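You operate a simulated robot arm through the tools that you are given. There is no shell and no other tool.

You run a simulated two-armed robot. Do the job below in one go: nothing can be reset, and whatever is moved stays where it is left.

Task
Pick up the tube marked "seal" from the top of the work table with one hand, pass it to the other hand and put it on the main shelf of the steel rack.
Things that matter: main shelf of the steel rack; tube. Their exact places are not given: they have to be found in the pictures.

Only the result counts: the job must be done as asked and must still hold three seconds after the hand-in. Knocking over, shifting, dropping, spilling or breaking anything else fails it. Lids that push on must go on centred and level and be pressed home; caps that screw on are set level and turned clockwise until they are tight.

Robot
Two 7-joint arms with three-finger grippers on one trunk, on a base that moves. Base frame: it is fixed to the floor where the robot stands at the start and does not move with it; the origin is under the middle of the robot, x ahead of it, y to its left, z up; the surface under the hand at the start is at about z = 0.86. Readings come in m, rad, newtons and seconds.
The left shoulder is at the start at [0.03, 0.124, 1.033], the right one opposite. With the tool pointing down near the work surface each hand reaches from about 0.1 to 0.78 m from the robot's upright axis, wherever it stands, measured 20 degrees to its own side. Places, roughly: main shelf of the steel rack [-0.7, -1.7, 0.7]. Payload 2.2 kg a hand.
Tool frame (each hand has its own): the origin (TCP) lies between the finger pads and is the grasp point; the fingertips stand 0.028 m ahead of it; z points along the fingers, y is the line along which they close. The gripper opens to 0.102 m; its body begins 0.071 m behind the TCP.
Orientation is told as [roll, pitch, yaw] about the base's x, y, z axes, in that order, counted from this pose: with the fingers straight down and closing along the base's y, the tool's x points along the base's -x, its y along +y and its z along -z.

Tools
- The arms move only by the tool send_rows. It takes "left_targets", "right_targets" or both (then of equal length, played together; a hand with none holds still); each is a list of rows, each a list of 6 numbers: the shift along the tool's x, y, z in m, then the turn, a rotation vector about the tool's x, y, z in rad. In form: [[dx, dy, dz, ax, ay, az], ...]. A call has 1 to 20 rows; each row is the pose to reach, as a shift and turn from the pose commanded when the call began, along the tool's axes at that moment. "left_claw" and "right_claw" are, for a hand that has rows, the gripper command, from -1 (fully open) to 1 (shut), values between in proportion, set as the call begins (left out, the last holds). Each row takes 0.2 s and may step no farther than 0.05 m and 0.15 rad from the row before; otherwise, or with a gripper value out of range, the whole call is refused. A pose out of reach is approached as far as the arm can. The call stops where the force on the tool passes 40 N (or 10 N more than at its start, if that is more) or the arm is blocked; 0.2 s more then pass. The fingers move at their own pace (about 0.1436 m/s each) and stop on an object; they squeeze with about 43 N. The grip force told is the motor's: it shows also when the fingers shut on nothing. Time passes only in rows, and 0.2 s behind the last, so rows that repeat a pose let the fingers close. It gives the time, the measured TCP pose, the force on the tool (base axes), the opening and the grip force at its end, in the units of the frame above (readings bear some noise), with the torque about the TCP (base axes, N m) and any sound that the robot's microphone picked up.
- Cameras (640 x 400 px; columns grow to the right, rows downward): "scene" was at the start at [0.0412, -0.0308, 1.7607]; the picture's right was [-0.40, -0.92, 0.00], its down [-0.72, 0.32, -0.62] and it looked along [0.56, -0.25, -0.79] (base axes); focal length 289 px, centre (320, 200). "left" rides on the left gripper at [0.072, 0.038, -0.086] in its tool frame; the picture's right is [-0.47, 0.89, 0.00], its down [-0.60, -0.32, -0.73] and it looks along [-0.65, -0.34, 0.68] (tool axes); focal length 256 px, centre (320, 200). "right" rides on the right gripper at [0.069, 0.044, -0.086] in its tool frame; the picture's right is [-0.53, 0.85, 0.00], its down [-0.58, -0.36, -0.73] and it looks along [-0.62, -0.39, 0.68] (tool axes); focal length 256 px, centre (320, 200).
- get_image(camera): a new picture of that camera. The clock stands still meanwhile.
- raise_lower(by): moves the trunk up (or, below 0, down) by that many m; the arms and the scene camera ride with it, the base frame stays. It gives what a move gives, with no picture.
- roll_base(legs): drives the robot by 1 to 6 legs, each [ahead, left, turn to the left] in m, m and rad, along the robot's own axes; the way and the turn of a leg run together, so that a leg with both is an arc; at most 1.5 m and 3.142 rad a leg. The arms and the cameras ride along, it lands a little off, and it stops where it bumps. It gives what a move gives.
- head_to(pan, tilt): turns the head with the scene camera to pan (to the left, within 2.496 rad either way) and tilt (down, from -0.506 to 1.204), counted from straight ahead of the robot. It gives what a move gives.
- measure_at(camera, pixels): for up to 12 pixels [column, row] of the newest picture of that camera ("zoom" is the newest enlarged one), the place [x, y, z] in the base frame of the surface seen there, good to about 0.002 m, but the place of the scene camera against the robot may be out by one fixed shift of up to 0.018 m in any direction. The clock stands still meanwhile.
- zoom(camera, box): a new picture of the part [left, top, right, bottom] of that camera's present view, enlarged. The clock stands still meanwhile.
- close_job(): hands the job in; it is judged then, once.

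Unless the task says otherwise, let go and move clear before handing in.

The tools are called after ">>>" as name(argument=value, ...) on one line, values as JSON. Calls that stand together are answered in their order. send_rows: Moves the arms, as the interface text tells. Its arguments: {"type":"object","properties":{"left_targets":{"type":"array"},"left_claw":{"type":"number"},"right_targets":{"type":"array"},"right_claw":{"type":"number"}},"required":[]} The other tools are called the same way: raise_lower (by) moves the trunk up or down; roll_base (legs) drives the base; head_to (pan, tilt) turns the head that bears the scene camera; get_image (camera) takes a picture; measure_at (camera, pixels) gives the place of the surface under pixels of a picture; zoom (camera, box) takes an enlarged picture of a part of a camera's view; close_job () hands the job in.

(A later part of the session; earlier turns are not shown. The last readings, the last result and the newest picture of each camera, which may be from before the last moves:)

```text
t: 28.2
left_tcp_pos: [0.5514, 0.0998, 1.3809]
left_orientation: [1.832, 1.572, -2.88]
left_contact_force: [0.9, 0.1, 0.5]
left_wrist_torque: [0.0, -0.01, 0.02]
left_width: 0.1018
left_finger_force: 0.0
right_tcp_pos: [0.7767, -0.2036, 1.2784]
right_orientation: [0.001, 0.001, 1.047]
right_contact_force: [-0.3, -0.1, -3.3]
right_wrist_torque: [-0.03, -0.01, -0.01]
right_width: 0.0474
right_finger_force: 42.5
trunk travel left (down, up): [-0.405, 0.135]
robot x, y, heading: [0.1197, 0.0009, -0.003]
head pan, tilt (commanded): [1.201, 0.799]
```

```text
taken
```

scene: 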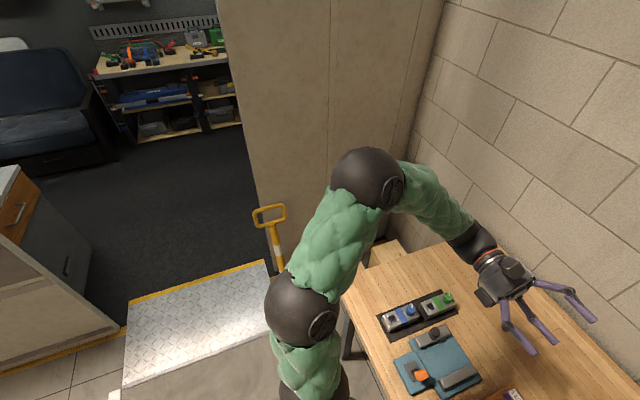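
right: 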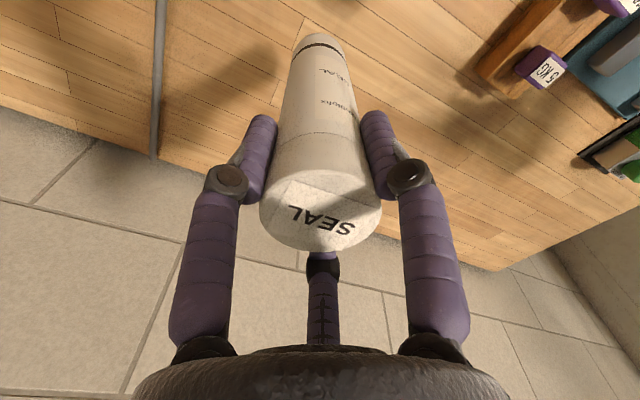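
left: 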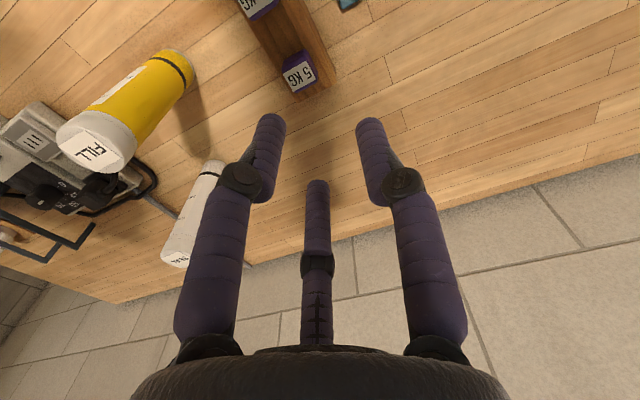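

The way back is clear: the yellow handle is at y≈1.05, well away from the left elbow. I'll back straight off the table by 0.45 m.

>>> roll_base(legs=[[-0.45, 0.0, 0.0]])

>>> head_to(pan=-0.1, tilt=0.9)

>>> get_image(camera="scene")

```text
t: 30.9
left_tcp_pos: [0.103, 0.1005, 1.3817]
left_orientation: [1.954, 1.571, -2.761]
left_contact_force: [-0.9, -0.3, 0.5]
left_wrist_torque: [0.04, -0.01, 0.01]
left_width: 0.1019
left_finger_force: 0.1
right_tcp_pos: [0.3279, -0.2056, 1.2788]
right_orientation: [0.0, 0.0, 1.046]
right_contact_force: [-0.4, -0.6, -3.4]
right_wrist_torque: [0.0, 0.0, 0.01]
right_width: 0.0471
right_finger_force: 43.2
trunk travel left (down, up): [-0.405, 0.135]
robot x, y, heading: [-0.3254, 0.0038, 0.003]
head pan, tilt (commanded): [1.201, 0.799]
```

```text
t: 32.3
left_tcp_pos: [0.1028, 0.1001, 1.3815]
left_orientation: [1.864, 1.571, -2.85]
left_contact_force: [-0.4, -0.5, 0.3]
left_wrist_torque: [0.01, -0.01, -0.02]
left_width: 0.102
left_finger_force: 0.1
right_tcp_pos: [0.3271, -0.2032, 1.2782]
right_orientation: [0.003, 0.0, 1.046]
right_contact_force: [0.9, 0.0, -2.6]
right_wrist_torque: [0.01, -0.03, 0.04]
right_width: 0.0475
right_finger_force: 43.4
trunk travel left (down, up): [-0.405, 0.135]
robot x, y, heading: [-0.3281, -0.0046, 0.0]
head pan, tilt (commanded): [-0.099, 0.901]
```

```text
taken
```

scene: 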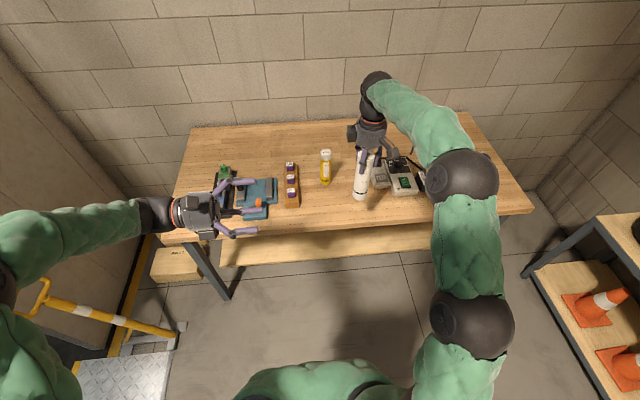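

The tube is clear of the table, and both hands are free over the floor. I'll bring the right hand with the tube in front of the robot, yawed to 90°, while the left hand drops to the handover height on its left.

>>> send_rows(right_targets=[[-0.006, 0.0257, 0, 0, 0, -0.0655], [-0.0119, 0.0514, 0, 0, 0, -0.131], [-0.0179, 0.077, 0, 0, 0, -0.1965], [-0.0239, 0.1027, 0, 0, 0, -0.262], [-0.0298, 0.1284, 0, 0, 0, -0.3275], [-0.0358, 0.154, 0, 0, 0, -0.393], [-0.0417, 0.1797, 0, 0, 0, -0.4585], [-0.0477, 0.2054, 0, 0, 0, -0.524], [-0.0477, 0.2054, 0, 0, 0, -0.524]], left_targets=[[-0.025, -0.01, -0.0025, 0, 0, 0], [-0.05, -0.02, -0.005, 0, 0, 0], [-0.075, -0.03, -0.0075, 0, 0, 0], [-0.1, -0.041, -0.01, 0, 0, 0], [-0.125, -0.051, -0.0125, 0, 0, 0], [-0.15, -0.061, -0.015, 0, 0, 0], [-0.175, -0.072, -0.0175, 0, 0, 0], [-0.199, -0.0815, -0.02, 0, 0, 0], [-0.199, -0.0815, -0.02, 0, 0, 0]])

>>> get_image(camera="scene")

>>> get_image(camera="left")

>>> get_image(camera="right")

```text
t: 34.3
left_tcp_pos: [0.1834, 0.1169, 1.1815]
left_orientation: [1.238, 1.57, 2.81]
left_contact_force: [-0.1, -0.4, 0.4]
left_wrist_torque: [-0.02, 0.0, 0.02]
left_width: 0.1022
left_finger_force: 0.0
right_tcp_pos: [0.1741, -0.0592, 1.2813]
right_orientation: [0.0, -0.002, 1.571]
right_contact_force: [0.1, -0.8, -3.5]
right_wrist_torque: [0.02, 0.03, -0.04]
right_width: 0.0475
right_finger_force: 43.4
trunk travel left (down, up): [-0.405, 0.135]
robot x, y, heading: [-0.3245, -0.0017, -0.003]
head pan, tilt (commanded): [-0.099, 0.901]
```

```text
taken
```

scene: 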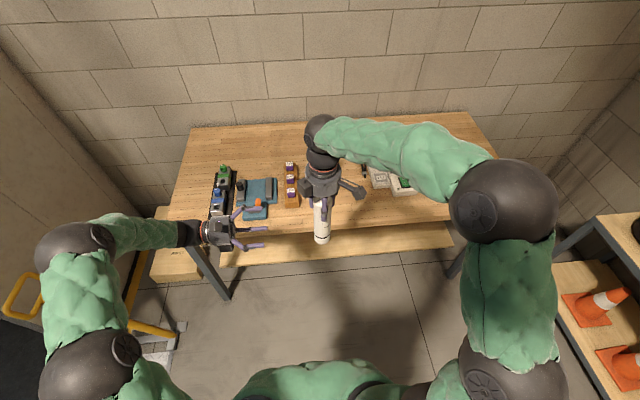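

```text
taken
```

left: 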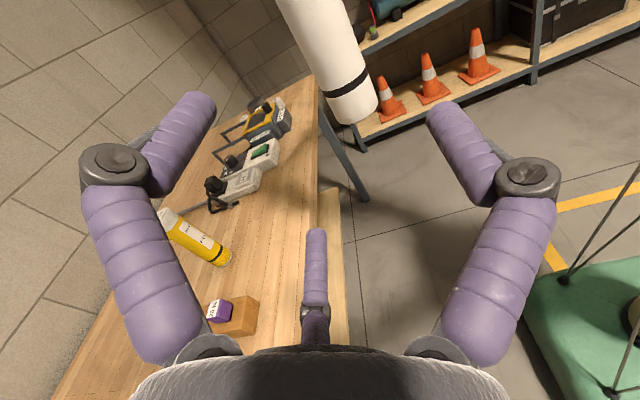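

```text
taken
```

right: 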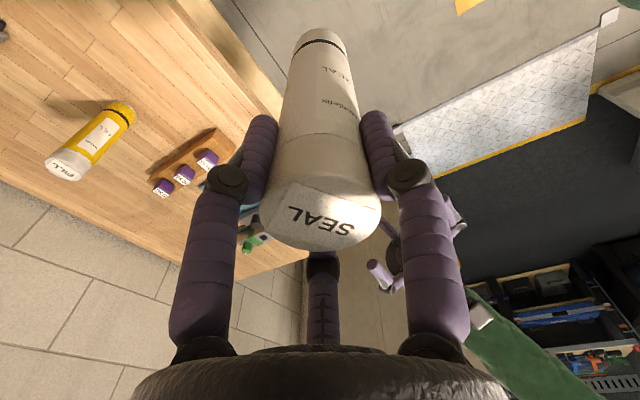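

Left camera shows the tube's lower end at about (355,105), ahead of the open fingers. I'll zoom in there and measure the tube against the left hand.

>>> zoom(camera="left", box=[260, 0, 420, 140])

>>> measure_at(camera="left", pixels=[[310, 20], [330, 60], [345, 85], [350, 95], [352, 110], [356, 122], [333, 113], [375, 100], [325, 85], [365, 72], [300, 35], [350, 30]])

```text
2.86 times, centred on (340, 70) of left
```

zoom: 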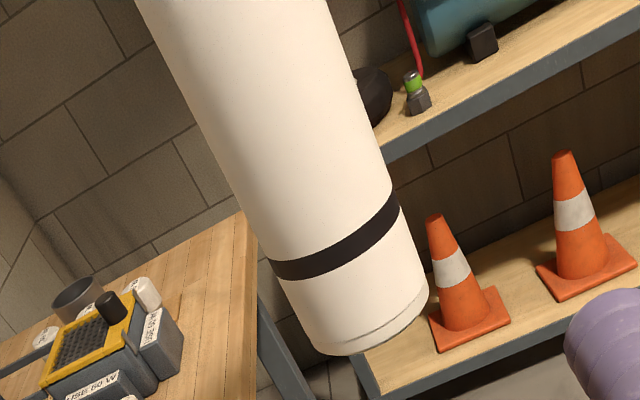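

```text
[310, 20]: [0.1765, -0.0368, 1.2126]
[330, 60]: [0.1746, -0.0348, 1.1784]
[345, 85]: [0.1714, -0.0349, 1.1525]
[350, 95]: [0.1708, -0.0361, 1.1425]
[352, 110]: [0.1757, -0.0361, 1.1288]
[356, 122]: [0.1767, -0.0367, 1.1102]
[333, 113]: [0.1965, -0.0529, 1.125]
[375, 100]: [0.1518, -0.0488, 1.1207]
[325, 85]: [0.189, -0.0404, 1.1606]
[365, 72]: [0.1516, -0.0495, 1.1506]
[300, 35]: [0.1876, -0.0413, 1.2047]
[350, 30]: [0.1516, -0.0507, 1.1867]
```

From the left camera the tube axis is at (0.174, -0.059) and its base is at z≈1.110, matching the right hand's reading. I'll advance the left hand most of the way with the fingers open, then recheck.

>>> send_rows(left_targets=[[0, -0.002, 0.03, 0, 0, 0], [0, -0.002, 0.06, 0, 0, 0], [0, -0.002, 0.09, 0, 0, 0], [0, -0.002, 0.11, 0, 0, 0], [0, -0.002, 0.11, 0, 0, 0]], left_claw=-1)

>>> get_image(camera="left")

>>> get_image(camera="scene")

>>> zoom(camera="scene", box=[230, 120, 390, 270])

```text
t: 35.5
left_tcp_pos: [0.185, 0.0096, 1.1813]
left_orientation: [1.917, 1.568, -2.797]
left_contact_force: [-0.7, 0.3, -0.2]
left_wrist_torque: [-0.01, 0.02, 0.0]
left_width: 0.1021
left_finger_force: 0.1
right_tcp_pos: [0.1732, -0.0601, 1.2781]
right_orientation: [0.001, 0.0, 1.571]
right_contact_force: [0.0, 0.1, -3.1]
right_wrist_torque: [0.02, 0.0, 0.02]
right_width: 0.0473
right_finger_force: 42.8
trunk travel left (down, up): [-0.405, 0.135]
robot x, y, heading: [-0.3255, -0.0039, 0.001]
head pan, tilt (commanded): [-0.099, 0.901]
```

```text
taken
```

left: 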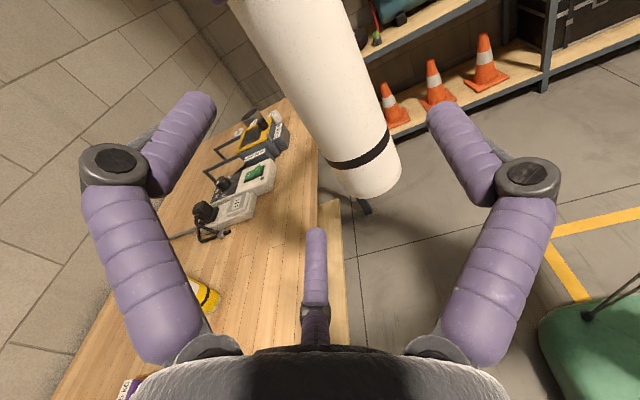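

```text
taken
```

scene: 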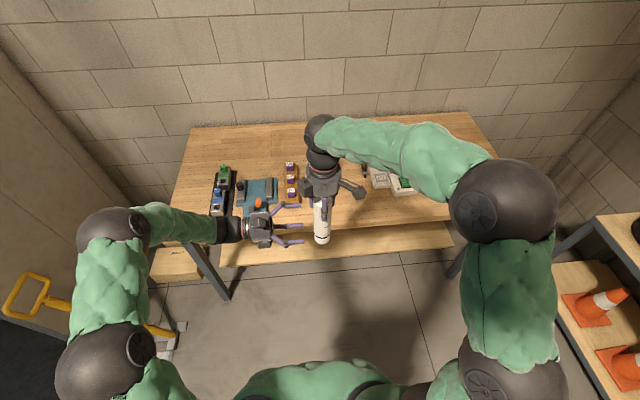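

```text
2.67 times, centred on (310, 195) of scene
```

zoom: 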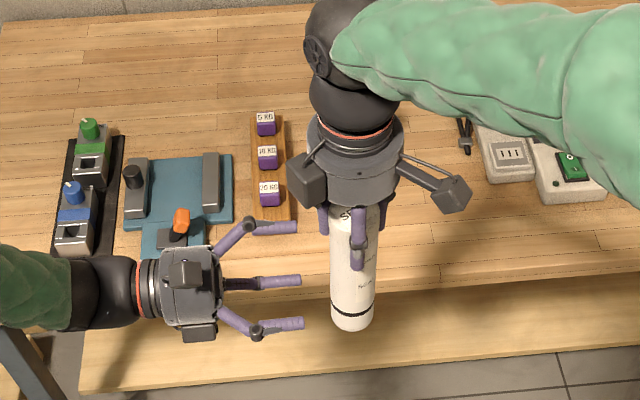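

The tube lies between the fingers' line of approach. I'll re-measure it from the left camera at this closer range before the final advance.

>>> measure_at(camera="left", pixels=[[322, 60], [340, 100], [355, 140], [366, 180], [368, 195], [330, 160], [397, 165], [317, 120], [385, 130], [290, 70], [360, 70], [372, 192]])

```text
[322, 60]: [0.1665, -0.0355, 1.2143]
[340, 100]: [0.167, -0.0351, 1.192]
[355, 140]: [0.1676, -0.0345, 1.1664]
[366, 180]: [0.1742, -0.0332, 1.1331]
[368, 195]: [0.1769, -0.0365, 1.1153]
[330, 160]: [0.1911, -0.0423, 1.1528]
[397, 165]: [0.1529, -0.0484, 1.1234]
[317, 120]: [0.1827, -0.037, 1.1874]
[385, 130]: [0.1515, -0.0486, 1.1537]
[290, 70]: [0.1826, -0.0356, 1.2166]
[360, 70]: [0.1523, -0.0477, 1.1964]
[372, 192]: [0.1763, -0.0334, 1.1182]
```

Axis is at (0.174, -0.058), and the left hand's offset of 0.011 m is the value the side grip needs. I'll make the final 0.068 m advance in small steps.

>>> send_rows(left_targets=[[0, -0.001, 0.02, 0, 0, 0], [0, -0.001, 0.04, 0, 0, 0], [0, -0.001, 0.056, 0, 0, 0], [0, -0.001, 0.068, 0, 0, 0], [0, -0.001, 0.068, 0, 0, 0]])

>>> get_image(camera="left")

>>> zoom(camera="scene", box=[230, 120, 390, 270])

>>> get_image(camera="right")

```text
t: 36.7
left_tcp_pos: [0.1865, -0.0575, 1.1815]
left_orientation: [1.75, 1.571, -2.963]
left_contact_force: [-0.5, -0.3, 0.5]
left_wrist_torque: [0.02, 0.02, -0.01]
left_width: 0.1018
left_finger_force: 0.0
right_tcp_pos: [0.1728, -0.0607, 1.2793]
right_orientation: [0.002, -0.002, 1.569]
right_contact_force: [-0.1, -0.4, -2.0]
right_wrist_torque: [0.0, 0.0, 0.01]
right_width: 0.0472
right_finger_force: 43.3
trunk travel left (down, up): [-0.405, 0.135]
robot x, y, heading: [-0.3271, 0.0022, -0.0]
head pan, tilt (commanded): [-0.099, 0.901]
```

```text
taken
```

left: 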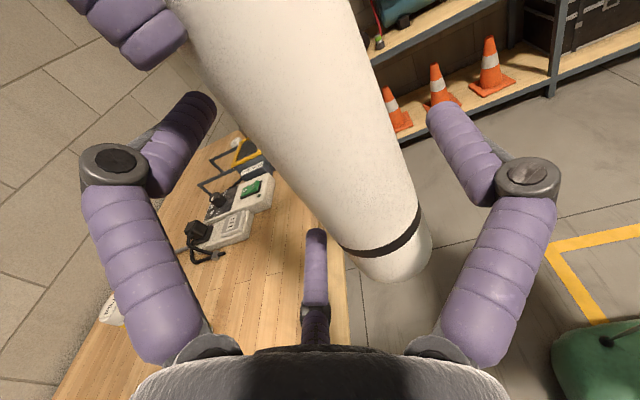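

```text
2.67 times, centred on (310, 195) of scene
```

zoom: 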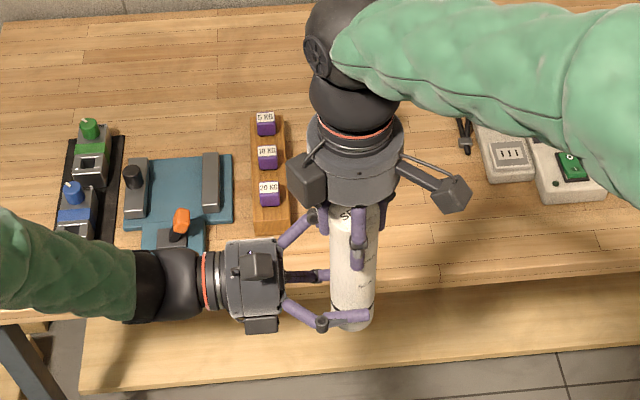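

```text
taken
```

right: 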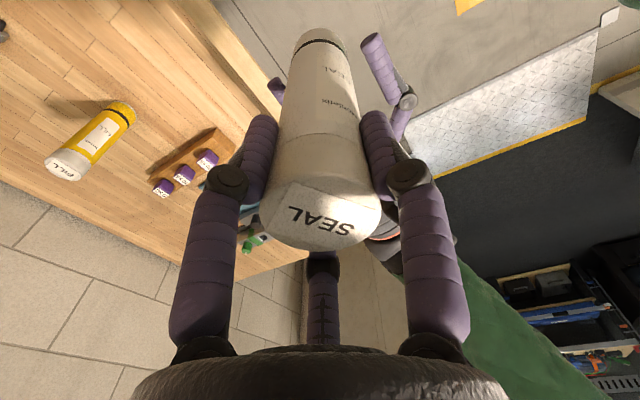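

The left fingers now surround the lower half of the tube with no contact force. I'll part-close the left hand to about 0.075 and check for even spacing before gripping.

>>> send_rows(left_targets=[[0, 0, 0, 0, 0, 0], [0, 0, 0, 0, 0, 0]], left_claw=-0.47)

>>> get_image(camera="left")

>>> zoom(camera="scene", box=[260, 170, 360, 260])

```text
t: 37.3
left_tcp_pos: [0.1873, -0.0572, 1.1821]
left_orientation: [1.82, 1.573, -2.893]
left_contact_force: [0.1, -0.3, 0.7]
left_wrist_torque: [-0.03, 0.02, 0.0]
left_width: 0.0751
left_finger_force: 0.0
right_tcp_pos: [0.1733, -0.0597, 1.2784]
right_orientation: [0.002, 0.0, 1.571]
right_contact_force: [-0.1, -0.1, -3.3]
right_wrist_torque: [0.0, -0.01, -0.02]
right_width: 0.0472
right_finger_force: 42.7
trunk travel left (down, up): [-0.405, 0.135]
robot x, y, heading: [-0.3256, -0.0012, -0.003]
head pan, tilt (commanded): [-0.099, 0.901]
```

```text
taken
```

left: 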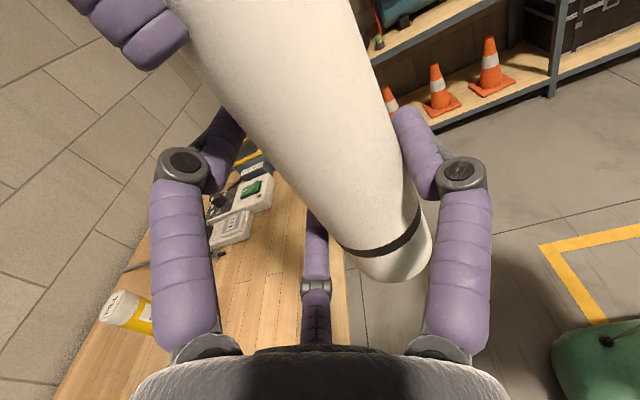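

```text
4.44 times, centred on (310, 215) of scene
```

zoom: 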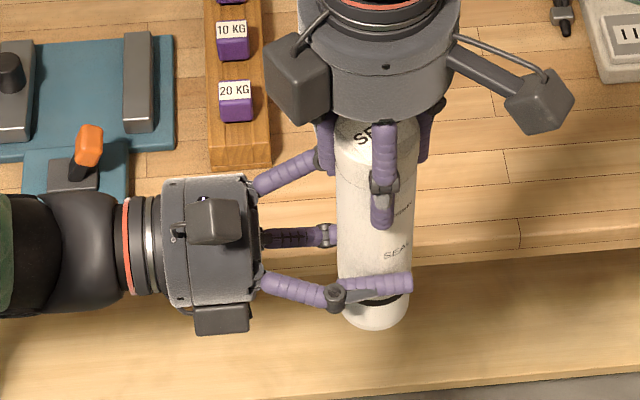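

Thumb and fingers both sit a few millimetres from the tube at width 0.075, nicely balanced. Now I'll close the left hand fully while the right keeps hold.

>>> send_rows(left_targets=[[0, 0, 0, 0, 0, 0], [0, 0, 0, 0, 0, 0], [0, 0, 0, 0, 0, 0], [0, 0, 0, 0, 0, 0]], left_claw=1)

>>> get_image(camera="left")

>>> zoom(camera="scene", box=[260, 170, 360, 260])

>>> get_image(camera="right")

```text
t: 38.3
left_tcp_pos: [0.1851, -0.0577, 1.183]
left_orientation: [2.981, 1.569, -1.734]
left_contact_force: [-26.2, 12.3, 5.8]
left_wrist_torque: [-0.74, -1.47, -0.31]
left_width: 0.0665
left_finger_force: 43.4
right_tcp_pos: [0.1731, -0.0613, 1.2789]
right_orientation: [-0.002, 0.0, 1.571]
right_contact_force: [27.3, -12.2, -8.3]
right_wrist_torque: [-0.38, -1.14, 0.11]
right_width: 0.0473
right_finger_force: 43.3
trunk travel left (down, up): [-0.405, 0.135]
robot x, y, heading: [-0.3241, 0.0004, 0.005]
head pan, tilt (commanded): [-0.099, 0.901]
```

```text
taken
```

left: 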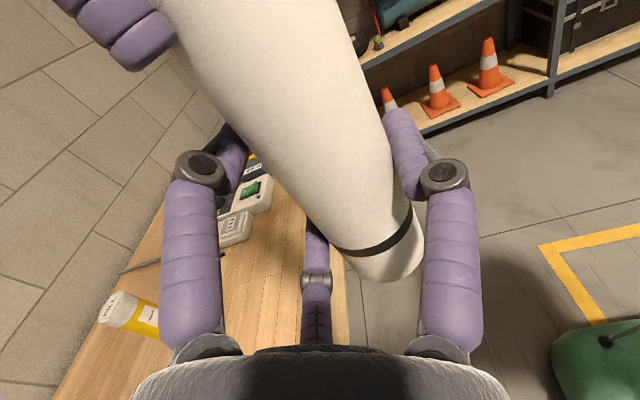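

```text
4.44 times, centred on (310, 215) of scene
```

zoom: 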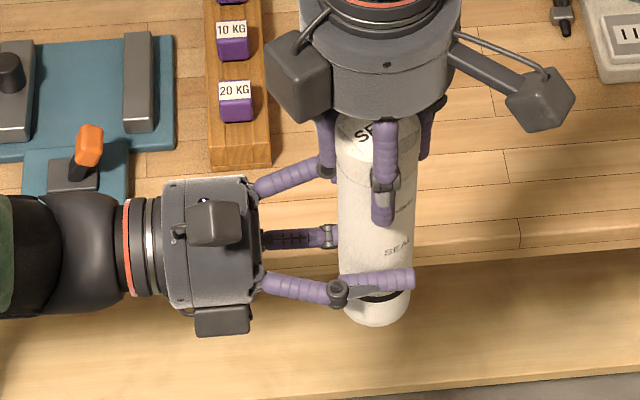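

```text
taken
```

right: 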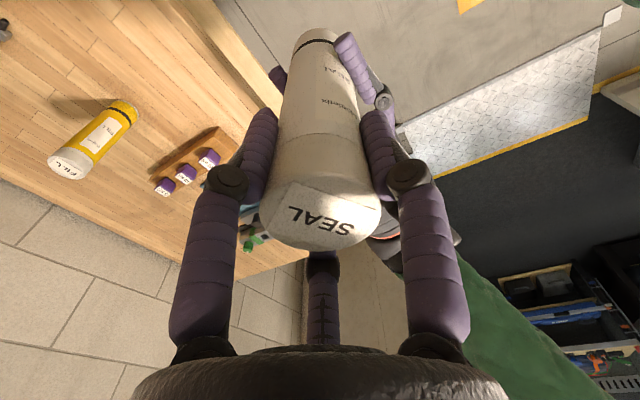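

Both hands now hold the tube, but the readings show about 27 N of internal load along x. I'll shift the left hand slightly the way it is pushed, to relax that before letting go.

>>> send_rows(left_targets=[[0, 0.001, -0.0005, 0, 0, 0], [0, 0.002, -0.001, 0, 0, 0], [0, 0.002, -0.001, 0, 0, 0]])

```text
t: 39.1
left_tcp_pos: [0.1856, -0.0583, 1.1821]
left_orientation: [0.643, 1.569, 2.212]
left_contact_force: [-22.8, 4.9, 2.4]
left_wrist_torque: [-0.13, -1.18, -0.21]
left_width: 0.0663
left_finger_force: 43.0
right_tcp_pos: [0.1731, -0.0599, 1.28]
right_orientation: [-0.001, -0.002, 1.571]
right_contact_force: [22.7, -4.0, -5.1]
right_wrist_torque: [-0.22, -0.99, 0.1]
right_width: 0.0473
right_finger_force: 43.5
trunk travel left (down, up): [-0.405, 0.135]
robot x, y, heading: [-0.3276, -0.0012, -0.001]
head pan, tilt (commanded): [-0.099, 0.901]
```

The load is falling: 23 N in x and 5 N in y. I'll relax it a bit further.

>>> send_rows(left_targets=[[0, 0.001, -0.0003, 0, 0, 0], [0, 0.002, -0.0006, 0, 0, 0], [0, 0.003, -0.0006, 0, 0, 0], [0, 0.004, -0.0006, 0, 0, 0], [0, 0.004, -0.0006, 0, 0, 0]])

>>> get_image(camera="left")

>>> get_image(camera="right")

```text
t: 40.3
left_tcp_pos: [0.1818, -0.0561, 1.1812]
left_orientation: [0.232, 1.567, 1.806]
left_contact_force: [9.9, -12.9, -13.5]
left_wrist_torque: [0.67, -0.06, 0.33]
left_width: 0.0662
left_finger_force: 42.7
right_tcp_pos: [0.1707, -0.0608, 1.2783]
right_orientation: [0.006, -0.002, 1.571]
right_contact_force: [-9.7, 12.3, 14.2]
right_wrist_torque: [0.6, 0.8, -0.15]
right_width: 0.0471
right_finger_force: 43.4
trunk travel left (down, up): [-0.405, 0.135]
robot x, y, heading: [-0.3272, -0.0002, 0.002]
head pan, tilt (commanded): [-0.099, 0.901]
```

```text
taken
```

left: 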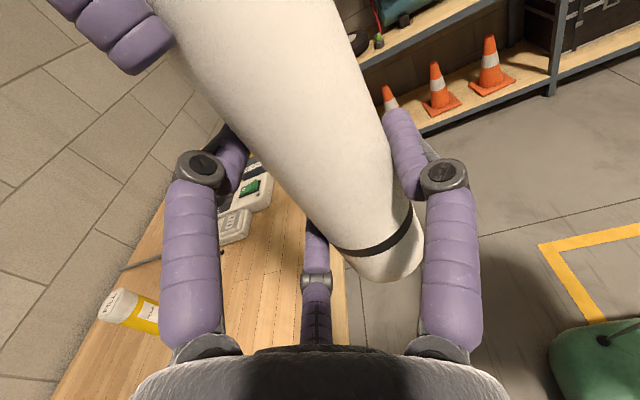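

```text
taken
```

right: 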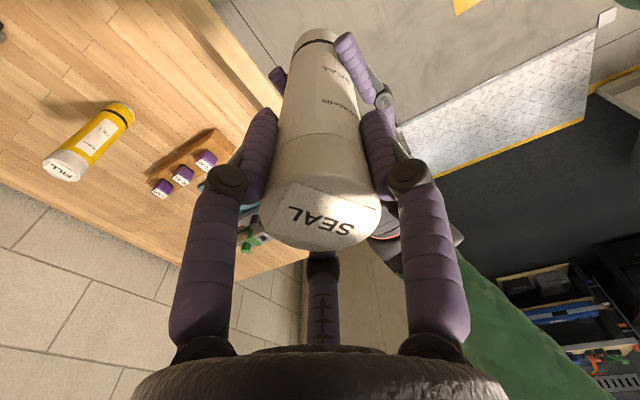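

The load overshot to about +10, -13, -13 N, which shows the left hand really has the tube. I'll step back about a millimetre to even it out.

>>> send_rows(left_targets=[[-0.0005, -0.0006, 0.0003, 0, 0, 0], [-0.0009, -0.0011, 0.0006, 0, 0, 0], [-0.0009, -0.0011, 0.0006, 0, 0, 0]])

```text
t: 41.1
left_tcp_pos: [0.1827, -0.0572, 1.181]
left_orientation: [-0.384, 1.571, 1.185]
left_contact_force: [9.9, -11.3, -7.0]
left_wrist_torque: [0.85, 0.03, 0.53]
left_width: 0.0661
left_finger_force: 43.3
right_tcp_pos: [0.1722, -0.0609, 1.2792]
right_orientation: [0.003, 0.001, 1.572]
right_contact_force: [-9.4, 11.7, 7.7]
right_wrist_torque: [0.34, 0.77, -0.31]
right_width: 0.0474
right_finger_force: 43.1
trunk travel left (down, up): [-0.405, 0.135]
robot x, y, heading: [-0.3238, -0.0033, -0.0]
head pan, tilt (commanded): [-0.099, 0.901]
```

About 10 N remains in x and y. One more small correction, then I'll release.

>>> send_rows(left_targets=[[-0.0003, -0.0006, 0.0007, 0, 0, 0], [-0.0005, -0.0012, 0.0014, 0, 0, 0], [-0.0005, -0.0012, 0.0014, 0, 0, 0]])

```text
t: 41.9
left_tcp_pos: [0.1829, -0.0587, 1.1823]
left_orientation: [-2.995, 1.57, -1.426]
left_contact_force: [0.9, 3.4, -0.4]
left_wrist_torque: [-0.28, -0.4, 0.06]
left_width: 0.0662
left_finger_force: 43.0
right_tcp_pos: [0.1735, -0.0611, 1.2792]
right_orientation: [0.0, 0.002, 1.572]
right_contact_force: [-0.5, -3.7, 1.1]
right_wrist_torque: [-0.01, 0.49, -0.06]
right_width: 0.0472
right_finger_force: 43.3
trunk travel left (down, up): [-0.405, 0.135]
robot x, y, heading: [-0.3275, -0.0029, 0.001]
head pan, tilt (commanded): [-0.099, 0.901]
```

The internal load is now near zero, so I'll open the right hand part way (width about 0.08) and watch that the left keeps the tube.

>>> send_rows(right_targets=[[0, 0, 0, 0, 0, 0], [0, 0, 0, 0, 0, 0], [0, 0, 0, 0, 0, 0]], right_claw=-0.57)

>>> get_image(camera="right")

>>> get_image(camera="left")

```text
t: 42.7
left_tcp_pos: [0.1841, -0.0582, 1.1803]
left_orientation: [1.771, 1.57, -2.943]
left_contact_force: [0.4, 1.0, 0.1]
left_wrist_torque: [0.02, -0.03, 0.02]
left_width: 0.0657
left_finger_force: 43.3
right_tcp_pos: [0.1721, -0.0607, 1.2791]
right_orientation: [0.0, 0.0, 1.571]
right_contact_force: [-0.1, 0.6, 0.2]
right_wrist_torque: [0.05, 0.02, 0.02]
right_width: 0.0804
right_finger_force: 0.1
trunk travel left (down, up): [-0.405, 0.135]
robot x, y, heading: [-0.3251, 0.0006, -0.002]
head pan, tilt (commanded): [-0.099, 0.901]
```

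```text
taken
```

right: 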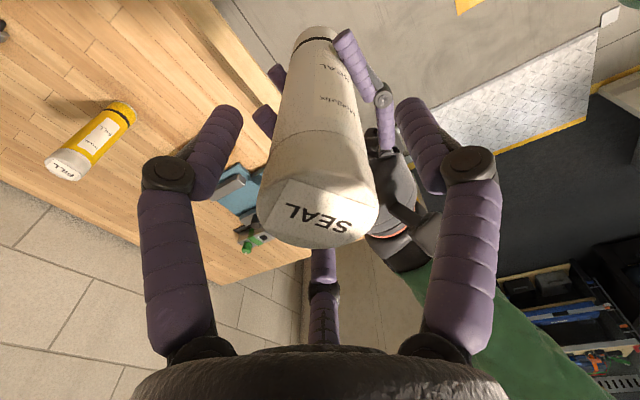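

```text
taken
```

left: 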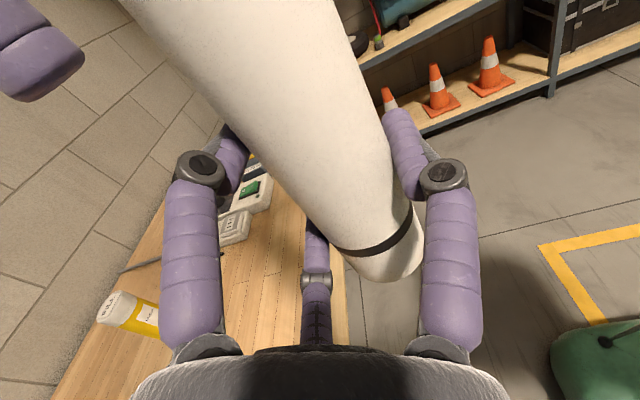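

The tube stays put in the left hand and the right fingers are clear around the cap. I'll raise the right hand straight up, then move it away.

>>> send_rows(right_targets=[[0, 0, -0.015, 0, 0, 0], [0, 0, -0.03, 0, 0, 0], [0, 0, -0.05, 0, 0, 0], [0, 0, -0.08, 0, 0, 0], [0, 0, -0.11, 0, 0, 0], [0, 0, -0.13, 0, 0, 0], [0, 0, -0.13, 0, 0, 0]])

>>> get_image(camera="left")

>>> get_image(camera="scene")

```text
t: 44.3
left_tcp_pos: [0.1841, -0.0596, 1.1813]
left_orientation: [1.668, 1.57, -3.043]
left_contact_force: [-0.7, 0.0, 0.2]
left_wrist_torque: [0.0, -0.02, 0.0]
left_width: 0.0657
left_finger_force: 43.5
right_tcp_pos: [0.1717, -0.059, 1.4086]
right_orientation: [0.0, 0.0, 1.57]
right_contact_force: [-0.7, -0.1, 0.7]
right_wrist_torque: [0.01, 0.01, 0.01]
right_width: 0.0804
right_finger_force: 0.0
trunk travel left (down, up): [-0.405, 0.135]
robot x, y, heading: [-0.3293, 0.0006, -0.001]
head pan, tilt (commanded): [-0.099, 0.901]
```

```text
taken
```

left: 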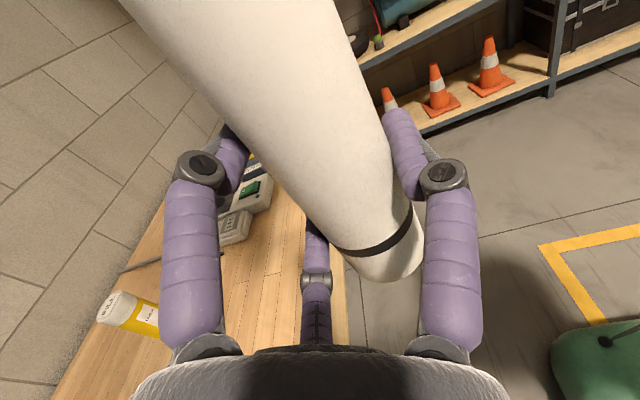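

```text
taken
```

scene: 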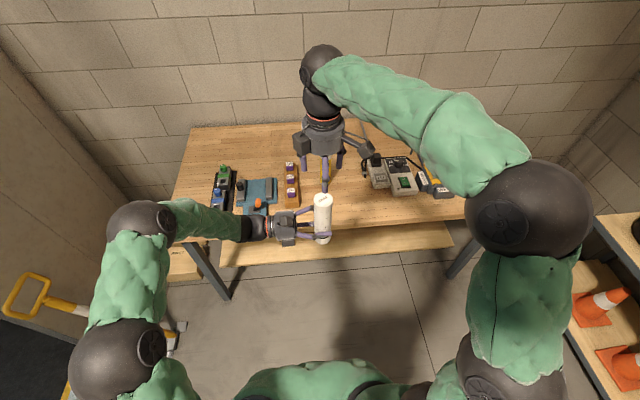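

The handover worked: the left hand alone holds the tube upright and the right hand is above it. I'll move the right hand away to the robot's right and back, unwinding its yaw.

>>> send_rows(right_targets=[[0.022, 0.015, 0, 0, 0, 0.131], [0.044, 0.03, 0, 0, 0, 0.262], [0.065, 0.045, 0, 0, 0, 0.393], [0.087, 0.06, 0, 0, 0, 0.524], [0.108, 0.075, 0, 0, 0, 0.654], [0.13, 0.09, 0, 0, 0, 0.785], [0.152, 0.105, 0, 0, 0, 0.916], [0.173, 0.12, 0, 0, 0, 1.047], [0.195, 0.135, 0, 0, 0, 1.178], [0.217, 0.15, 0, 0, 0, 1.309], [0.238, 0.165, 0, 0, 0, 1.44], [0.26, 0.18, 0, 0, 0, 1.571]])

>>> get_image(camera="scene")

```text
t: 46.9
left_tcp_pos: [0.1816, -0.0573, 1.1805]
left_orientation: [0.057, 1.57, 1.626]
left_contact_force: [-0.8, -0.8, -0.2]
left_wrist_torque: [-0.02, 0.02, 0.01]
left_width: 0.0663
left_finger_force: 42.7
right_tcp_pos: [-0.0067, -0.3196, 1.4096]
right_orientation: [0.002, 0.002, -0.002]
right_contact_force: [-0.7, -0.7, -0.2]
right_wrist_torque: [-0.02, -0.01, -0.05]
right_width: 0.0799
right_finger_force: 0.0
trunk travel left (down, up): [-0.405, 0.135]
robot x, y, heading: [-0.3266, 0.0036, -0.004]
head pan, tilt (commanded): [-0.099, 0.901]
```

```text
taken
```

scene: 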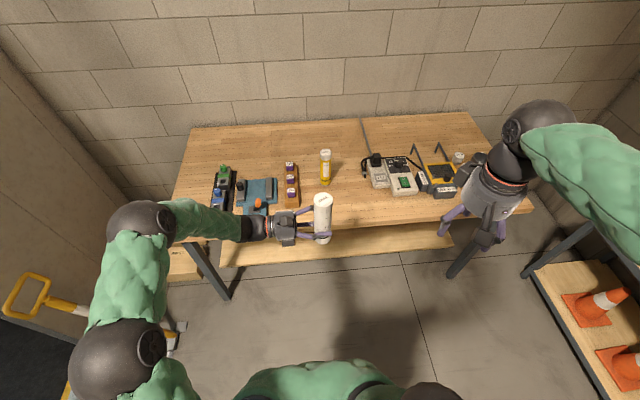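

Right hand is clear. Next I'll swing the left hand about the vertical so its fingers point ahead of the robot, starting with half the turn.

>>> send_rows(left_targets=[[0, -0.003, -0.013, 0.131, 0, 0], [0, -0.007, -0.026, 0.262, 0, 0], [0, -0.01, -0.04, 0.393, 0, 0], [0, -0.013, -0.053, 0.524, 0, 0], [0, -0.017, -0.066, 0.654, 0, 0], [0, -0.02, -0.079, 0.785, 0, 0], [0, -0.02, -0.079, 0.785, 0, 0]])

>>> get_image(camera="scene")

```text
t: 48.5
left_tcp_pos: [0.2029, 0.0209, 1.1808]
left_orientation: [0.561, 1.569, 2.919]
left_contact_force: [-0.2, 0.1, 0.0]
left_wrist_torque: [0.03, -0.03, -0.03]
left_width: 0.0663
left_finger_force: 43.7
right_tcp_pos: [-0.005, -0.3192, 1.4078]
right_orientation: [0.0, 0.003, 0.0]
right_contact_force: [0.2, 0.1, 0.2]
right_wrist_torque: [0.02, 0.04, 0.02]
right_width: 0.0803
right_finger_force: 0.1
trunk travel left (down, up): [-0.405, 0.135]
robot x, y, heading: [-0.3281, -0.0009, -0.001]
head pan, tilt (commanded): [-0.099, 0.901]
```

```text
taken
```

scene: 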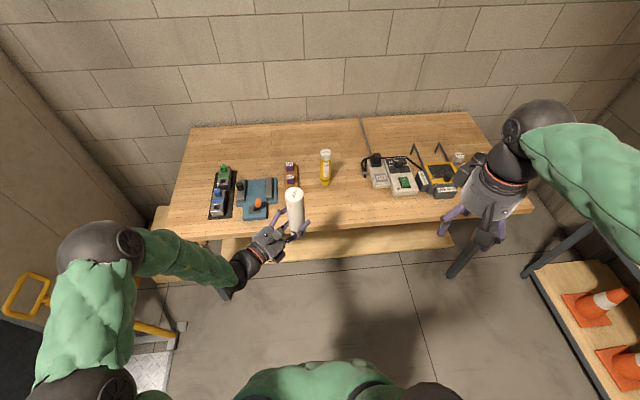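

The half turn went cleanly and the tube is upright. I'll finish the swing so the hand points straight ahead.

>>> send_rows(left_targets=[[0, -0.012, -0.007, 0.131, 0, 0], [0, -0.024, -0.014, 0.262, 0, 0], [0, -0.035, -0.021, 0.393, 0, 0], [0, -0.047, -0.028, 0.524, 0, 0], [0, -0.059, -0.035, 0.654, 0, 0], [0, -0.0707, -0.042, 0.785, 0, 0], [0, -0.0707, -0.042, 0.785, 0, 0]])

>>> get_image(camera="scene")

>>> get_image(camera="left")

```text
t: 50.1
left_tcp_pos: [0.2157, 0.1781, 1.1573]
left_orientation: [-3.096, 1.558, 0.002]
left_contact_force: [-0.5, -0.7, 0.0]
left_wrist_torque: [0.01, 0.0, 0.0]
left_width: 0.0662
left_finger_force: 42.6
left hand out of reach, approached as far as the arm can: row 4, 5, 6, 7
right_tcp_pos: [-0.0071, -0.3204, 1.4065]
right_orientation: [0.001, -0.001, 0.001]
right_contact_force: [-0.1, -0.9, -0.5]
right_wrist_torque: [0.04, -0.01, 0.0]
right_width: 0.0801
right_finger_force: 0.0
trunk travel left (down, up): [-0.405, 0.135]
robot x, y, heading: [-0.3276, 0.0015, -0.001]
head pan, tilt (commanded): [-0.099, 0.901]
```

```text
taken
```

scene: 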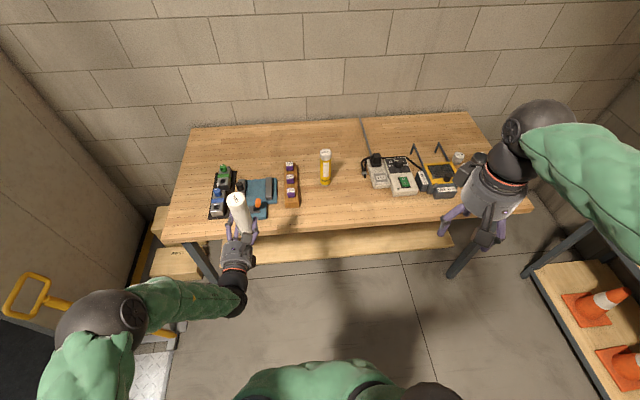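

```text
taken
```

left: 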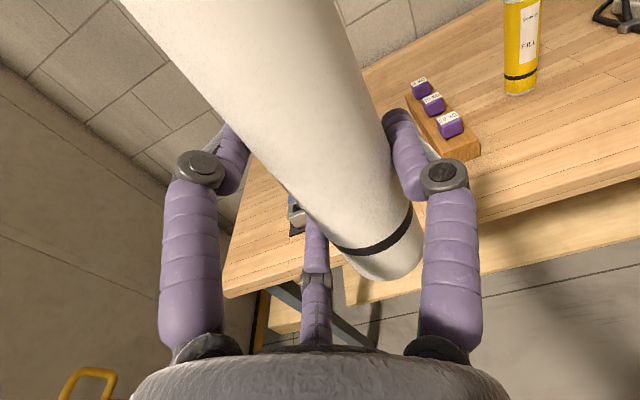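

The full turn is beyond the arm's reach there: the hand stopped at (0.216, 0.178), about 8 cm off. I'll swing back to about 30° right of ahead, which was reachable.

>>> send_rows(left_targets=[[0, 0.012, -0.006, -0.131, 0, 0], [0, 0.025, -0.012, -0.262, 0, 0], [0, 0.037, -0.018, -0.393, 0, 0], [0, 0.05, -0.025, -0.524, 0, 0], [0, 0.05, -0.025, -0.524, 0, 0]])

>>> get_image(camera="left")

>>> get_image(camera="scene")

```text
t: 51.3
left_tcp_pos: [0.1911, 0.1279, 1.1576]
left_orientation: [0.462, 1.571, 3.078]
left_contact_force: [0.1, 0.4, 0.1]
left_wrist_torque: [0.05, 0.0, -0.01]
left_width: 0.0662
left_finger_force: 42.8
right_tcp_pos: [-0.0074, -0.3188, 1.4084]
right_orientation: [0.0, 0.001, 0.001]
right_contact_force: [1.1, 0.0, 0.0]
right_wrist_torque: [-0.02, -0.01, 0.02]
right_width: 0.0802
right_finger_force: 0.0
trunk travel left (down, up): [-0.405, 0.135]
robot x, y, heading: [-0.3248, 0.0003, -0.001]
head pan, tilt (commanded): [-0.099, 0.901]
```

```text
taken
```

left: 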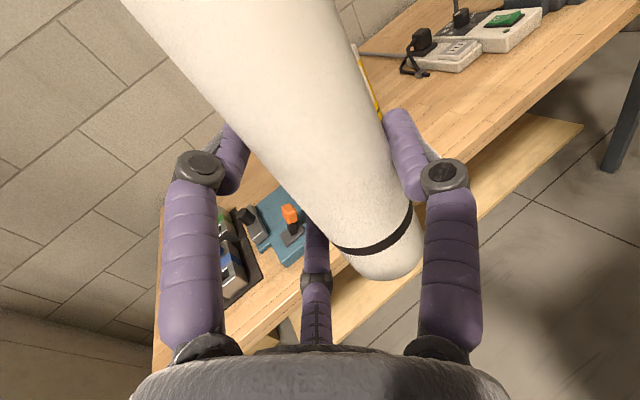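

```text
taken
```

scene: 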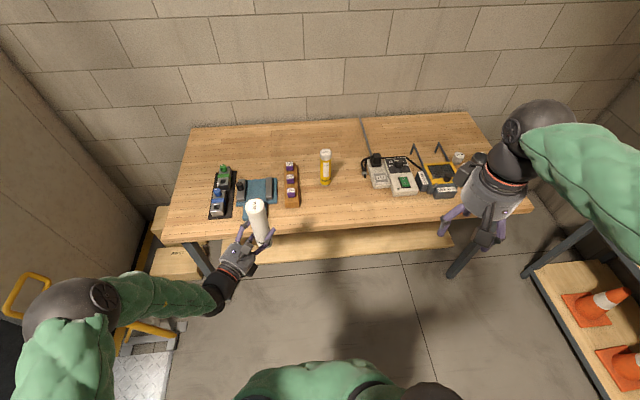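

Now the left hand is at (0.191, 0.128) with its axis vertical, pointing 30° right of ahead, so the previous limit was about being too close in. I'll try farther out and farther left, turning to about 5° off ahead.

>>> send_rows(left_targets=[[0, -0.029, 0.019, 0.109, 0, 0], [0, -0.058, 0.038, 0.218, 0, 0], [0, -0.086, 0.057, 0.327, 0, 0], [0, -0.115, 0.0755, 0.436, 0, 0], [0, -0.115, 0.0755, 0.436, 0, 0]])

>>> get_image(camera="scene")

```text
t: 52.5
left_tcp_pos: [0.315, 0.1885, 1.1584]
left_orientation: [2.544, 1.57, -0.685]
left_contact_force: [-0.1, -0.1, 0.3]
left_wrist_torque: [0.05, 0.05, -0.02]
left_width: 0.0661
left_finger_force: 43.0
right_tcp_pos: [-0.0072, -0.3194, 1.4098]
right_orientation: [0.001, 0.0, 0.0]
right_contact_force: [-0.6, 0.7, 0.1]
right_wrist_torque: [0.0, -0.03, 0.0]
right_width: 0.0799
right_finger_force: 0.1
trunk travel left (down, up): [-0.405, 0.135]
robot x, y, heading: [-0.3308, -0.0026, -0.003]
head pan, tilt (commanded): [-0.099, 0.901]
```

```text
taken
```

scene: 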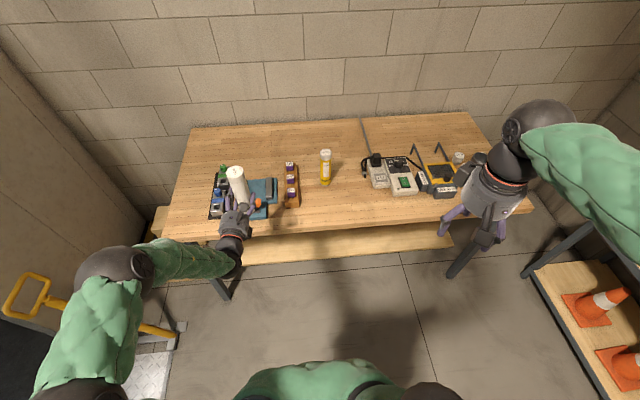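

The left hand now points 5° right of ahead at a comfortable reach, tube upright. I'll turn the robot right by about 85° on the spot so it faces the rack.

>>> roll_base(legs=[[0.0, 0.0, -1.4835]])

>>> head_to(pan=0.0, tilt=0.75)

>>> get_image(camera="scene")

```text
t: 56.5
left_tcp_pos: [-0.077, -0.6222, 1.1572]
left_orientation: [0.354, 1.573, 1.932]
left_contact_force: [0.6, -0.2, 0.3]
left_wrist_torque: [0.01, -0.04, -0.01]
left_width: 0.0664
left_finger_force: 43.0
right_tcp_pos: [-0.615, -0.3505, 1.4095]
right_orientation: [0.0, -0.001, -1.475]
right_contact_force: [-0.8, 1.0, -0.4]
right_wrist_torque: [-0.03, -0.01, -0.03]
right_width: 0.08
right_finger_force: 0.2
trunk travel left (down, up): [-0.405, 0.135]
robot x, y, heading: [-0.3291, -0.0014, -1.473]
head pan, tilt (commanded): [-0.099, 0.901]
```

```text
t: 57.2
left_tcp_pos: [-0.0785, -0.6215, 1.1582]
left_orientation: [0.334, 1.572, 1.913]
left_contact_force: [-0.3, -0.5, -0.8]
left_wrist_torque: [0.02, -0.02, -0.01]
left_width: 0.0661
left_finger_force: 43.2
right_tcp_pos: [-0.6146, -0.3503, 1.4085]
right_orientation: [-0.001, 0.002, -1.472]
right_contact_force: [0.6, -0.1, 0.8]
right_wrist_torque: [0.03, 0.0, -0.01]
right_width: 0.0801
right_finger_force: 0.0
trunk travel left (down, up): [-0.405, 0.135]
robot x, y, heading: [-0.3295, 0.0008, -1.47]
head pan, tilt (commanded): [0.0, 0.75]
```

```text
taken
```

scene: 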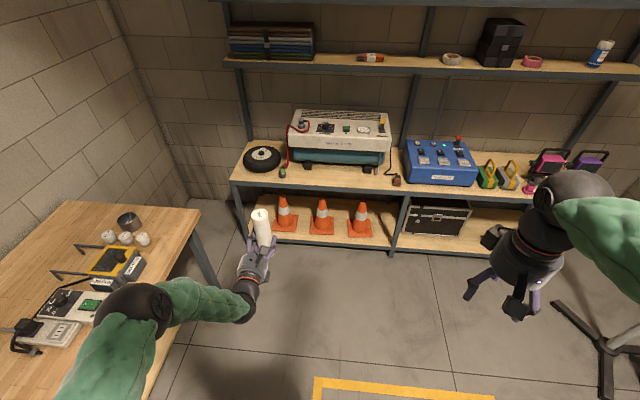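

The rack is now straight ahead: shelf edge at rows 190–200, compressor at (340,140). I'll measure the shelf, the stand at lower right and the arms before driving closer.

>>> measure_at(camera="scene", pixels=[[310, 181], [350, 185], [380, 187], [350, 192], [310, 172], [345, 166], [300, 150], [283, 172], [396, 180], [605, 345], [565, 312], [260, 215]])

>>> measure_at(camera="scene", pixels=[[575, 195], [620, 230], [130, 310], [250, 300], [340, 135], [320, 62], [330, 68], [262, 240], [405, 200], [265, 180], [330, 190], [370, 168]])

>>> zoom(camera="scene", box=[230, 90, 430, 215])

```text
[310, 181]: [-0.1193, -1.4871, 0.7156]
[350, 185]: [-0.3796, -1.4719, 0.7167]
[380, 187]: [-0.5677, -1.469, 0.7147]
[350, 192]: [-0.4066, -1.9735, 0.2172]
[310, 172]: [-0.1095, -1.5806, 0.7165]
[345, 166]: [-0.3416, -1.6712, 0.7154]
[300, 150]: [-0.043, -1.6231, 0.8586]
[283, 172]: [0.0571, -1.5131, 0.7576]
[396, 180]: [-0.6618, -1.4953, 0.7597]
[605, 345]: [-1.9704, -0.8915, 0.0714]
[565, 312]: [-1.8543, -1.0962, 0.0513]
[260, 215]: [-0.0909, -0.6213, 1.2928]
```

```text
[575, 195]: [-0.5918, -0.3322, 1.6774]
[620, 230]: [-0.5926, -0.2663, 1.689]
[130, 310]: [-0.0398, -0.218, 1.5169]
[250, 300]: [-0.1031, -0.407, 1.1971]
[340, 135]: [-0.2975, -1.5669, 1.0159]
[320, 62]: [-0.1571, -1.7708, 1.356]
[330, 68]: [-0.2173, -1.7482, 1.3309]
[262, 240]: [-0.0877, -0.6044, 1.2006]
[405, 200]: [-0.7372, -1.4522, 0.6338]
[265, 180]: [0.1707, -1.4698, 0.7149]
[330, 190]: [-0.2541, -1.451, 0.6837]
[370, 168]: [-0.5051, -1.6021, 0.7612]
```

```text
3.20 times, centred on (330, 152) of scene
```

zoom: 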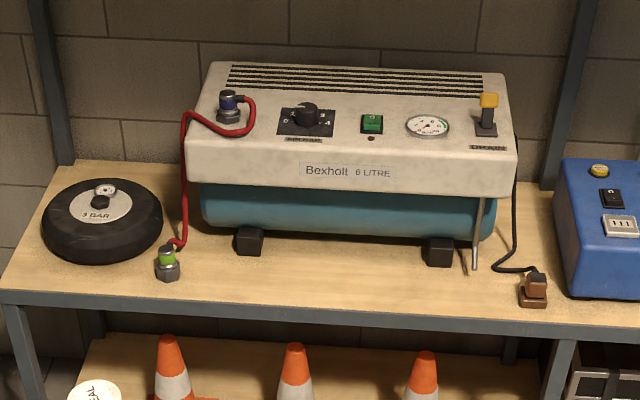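

The strip in front of the compressor is free from about x -0.1 to -0.55, between the shelf edge (y≈-1.45) and the compressor face (y≈-1.56). I'll drive ahead and to the right, stopping short so the tube stays outside the rack.

>>> roll_base(legs=[[0.66, -0.28, 0.0]])

>>> head_to(pan=0.25, tilt=0.95)

>>> get_image(camera="scene")

>>> get_image(camera="left")

```text
t: 61.2
left_tcp_pos: [-0.2941, -1.3088, 1.1559]
left_orientation: [0.201, 1.569, 1.776]
left_contact_force: [-0.7, -1.1, 0.0]
left_wrist_torque: [0.04, 0.01, -0.06]
left_width: 0.066
left_finger_force: 43.2
right_tcp_pos: [-0.8301, -1.0338, 1.4073]
right_orientation: [0.001, 0.001, -1.48]
right_contact_force: [0.1, 0.0, -0.1]
right_wrist_torque: [0.01, 0.0, -0.01]
right_width: 0.0801
right_finger_force: 0.1
trunk travel left (down, up): [-0.405, 0.135]
robot x, y, heading: [-0.5421, -0.6839, -1.484]
head pan, tilt (commanded): [0.0, 0.75]
```

```text
t: 61.9
left_tcp_pos: [-0.2943, -1.3078, 1.1579]
left_orientation: [0.373, 1.572, 1.946]
left_contact_force: [0.6, -0.1, 0.1]
left_wrist_torque: [-0.01, -0.01, 0.0]
left_width: 0.0661
left_finger_force: 43.2
right_tcp_pos: [-0.8308, -1.034, 1.4079]
right_orientation: [0.002, 0.0, -1.479]
right_contact_force: [0.6, 0.8, 0.4]
right_wrist_torque: [-0.04, 0.01, -0.01]
right_width: 0.0801
right_finger_force: 0.1
trunk travel left (down, up): [-0.405, 0.135]
robot x, y, heading: [-0.5398, -0.6862, -1.482]
head pan, tilt (commanded): [0.25, 0.949]
```

```text
taken
```

scene: 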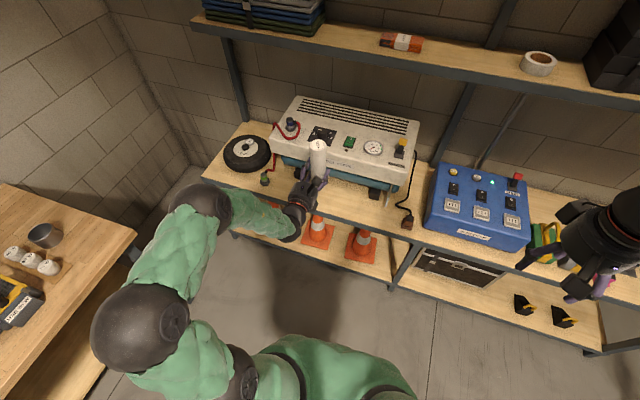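

```text
taken
```

left: 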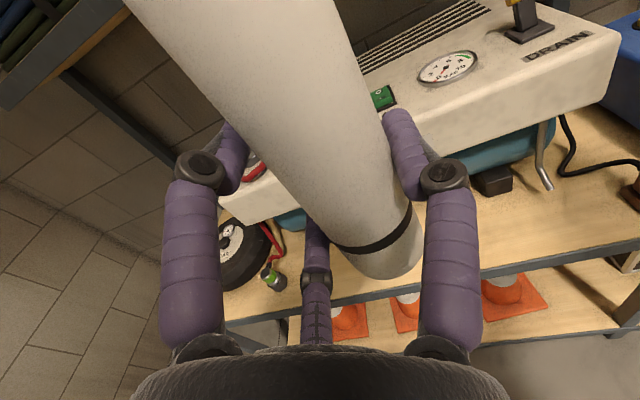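

The left camera now sees the shelf and compressor past the tube. I'll use it (it has no fixed offset) to measure the shelf height, its front edge and the compressor's face.

>>> measure_at(camera="left", pixels=[[500, 230], [560, 240], [500, 258], [560, 250], [600, 240], [430, 100], [500, 85], [570, 75], [495, 182], [272, 280], [545, 180], [350, 285]])

>>> measure_at(camera="left", pixels=[[540, 255], [520, 260], [480, 268], [640, 235], [400, 268], [420, 285], [470, 220], [570, 200], [400, 100], [560, 62], [440, 120], [510, 150]])

>>> measure_at(camera="scene", pixels=[[300, 210], [350, 225], [390, 237], [330, 221], [365, 190], [390, 170], [310, 150], [265, 180], [407, 222], [318, 145], [375, 195], [345, 205]])

```text
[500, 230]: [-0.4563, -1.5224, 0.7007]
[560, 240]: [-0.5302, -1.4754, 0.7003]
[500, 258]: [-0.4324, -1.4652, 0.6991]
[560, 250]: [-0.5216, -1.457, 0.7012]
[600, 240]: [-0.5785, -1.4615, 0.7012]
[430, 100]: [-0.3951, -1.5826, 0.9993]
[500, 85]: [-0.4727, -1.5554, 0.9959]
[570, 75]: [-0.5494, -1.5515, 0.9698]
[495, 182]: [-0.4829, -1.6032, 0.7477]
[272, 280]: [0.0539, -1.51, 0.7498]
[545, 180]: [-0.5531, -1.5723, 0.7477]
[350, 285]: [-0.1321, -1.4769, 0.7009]
```

```text
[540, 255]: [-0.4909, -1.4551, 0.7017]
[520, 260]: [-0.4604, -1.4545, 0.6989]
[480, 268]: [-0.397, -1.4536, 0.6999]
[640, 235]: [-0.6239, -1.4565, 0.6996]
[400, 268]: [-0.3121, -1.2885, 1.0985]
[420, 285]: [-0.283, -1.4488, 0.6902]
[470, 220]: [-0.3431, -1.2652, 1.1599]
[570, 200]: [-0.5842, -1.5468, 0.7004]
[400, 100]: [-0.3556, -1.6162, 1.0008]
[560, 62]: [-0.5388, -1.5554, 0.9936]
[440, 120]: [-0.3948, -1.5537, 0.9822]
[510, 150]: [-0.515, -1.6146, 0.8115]
```

```text
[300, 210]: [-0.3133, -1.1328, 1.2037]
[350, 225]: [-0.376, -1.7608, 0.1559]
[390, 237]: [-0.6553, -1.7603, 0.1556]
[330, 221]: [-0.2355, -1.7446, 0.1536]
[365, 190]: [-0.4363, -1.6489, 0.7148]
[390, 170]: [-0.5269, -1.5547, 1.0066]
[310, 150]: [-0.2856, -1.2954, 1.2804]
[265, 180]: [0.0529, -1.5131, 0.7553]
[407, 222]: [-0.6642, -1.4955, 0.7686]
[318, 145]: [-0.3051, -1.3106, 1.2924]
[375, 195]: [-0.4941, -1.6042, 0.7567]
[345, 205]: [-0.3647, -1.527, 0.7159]
```

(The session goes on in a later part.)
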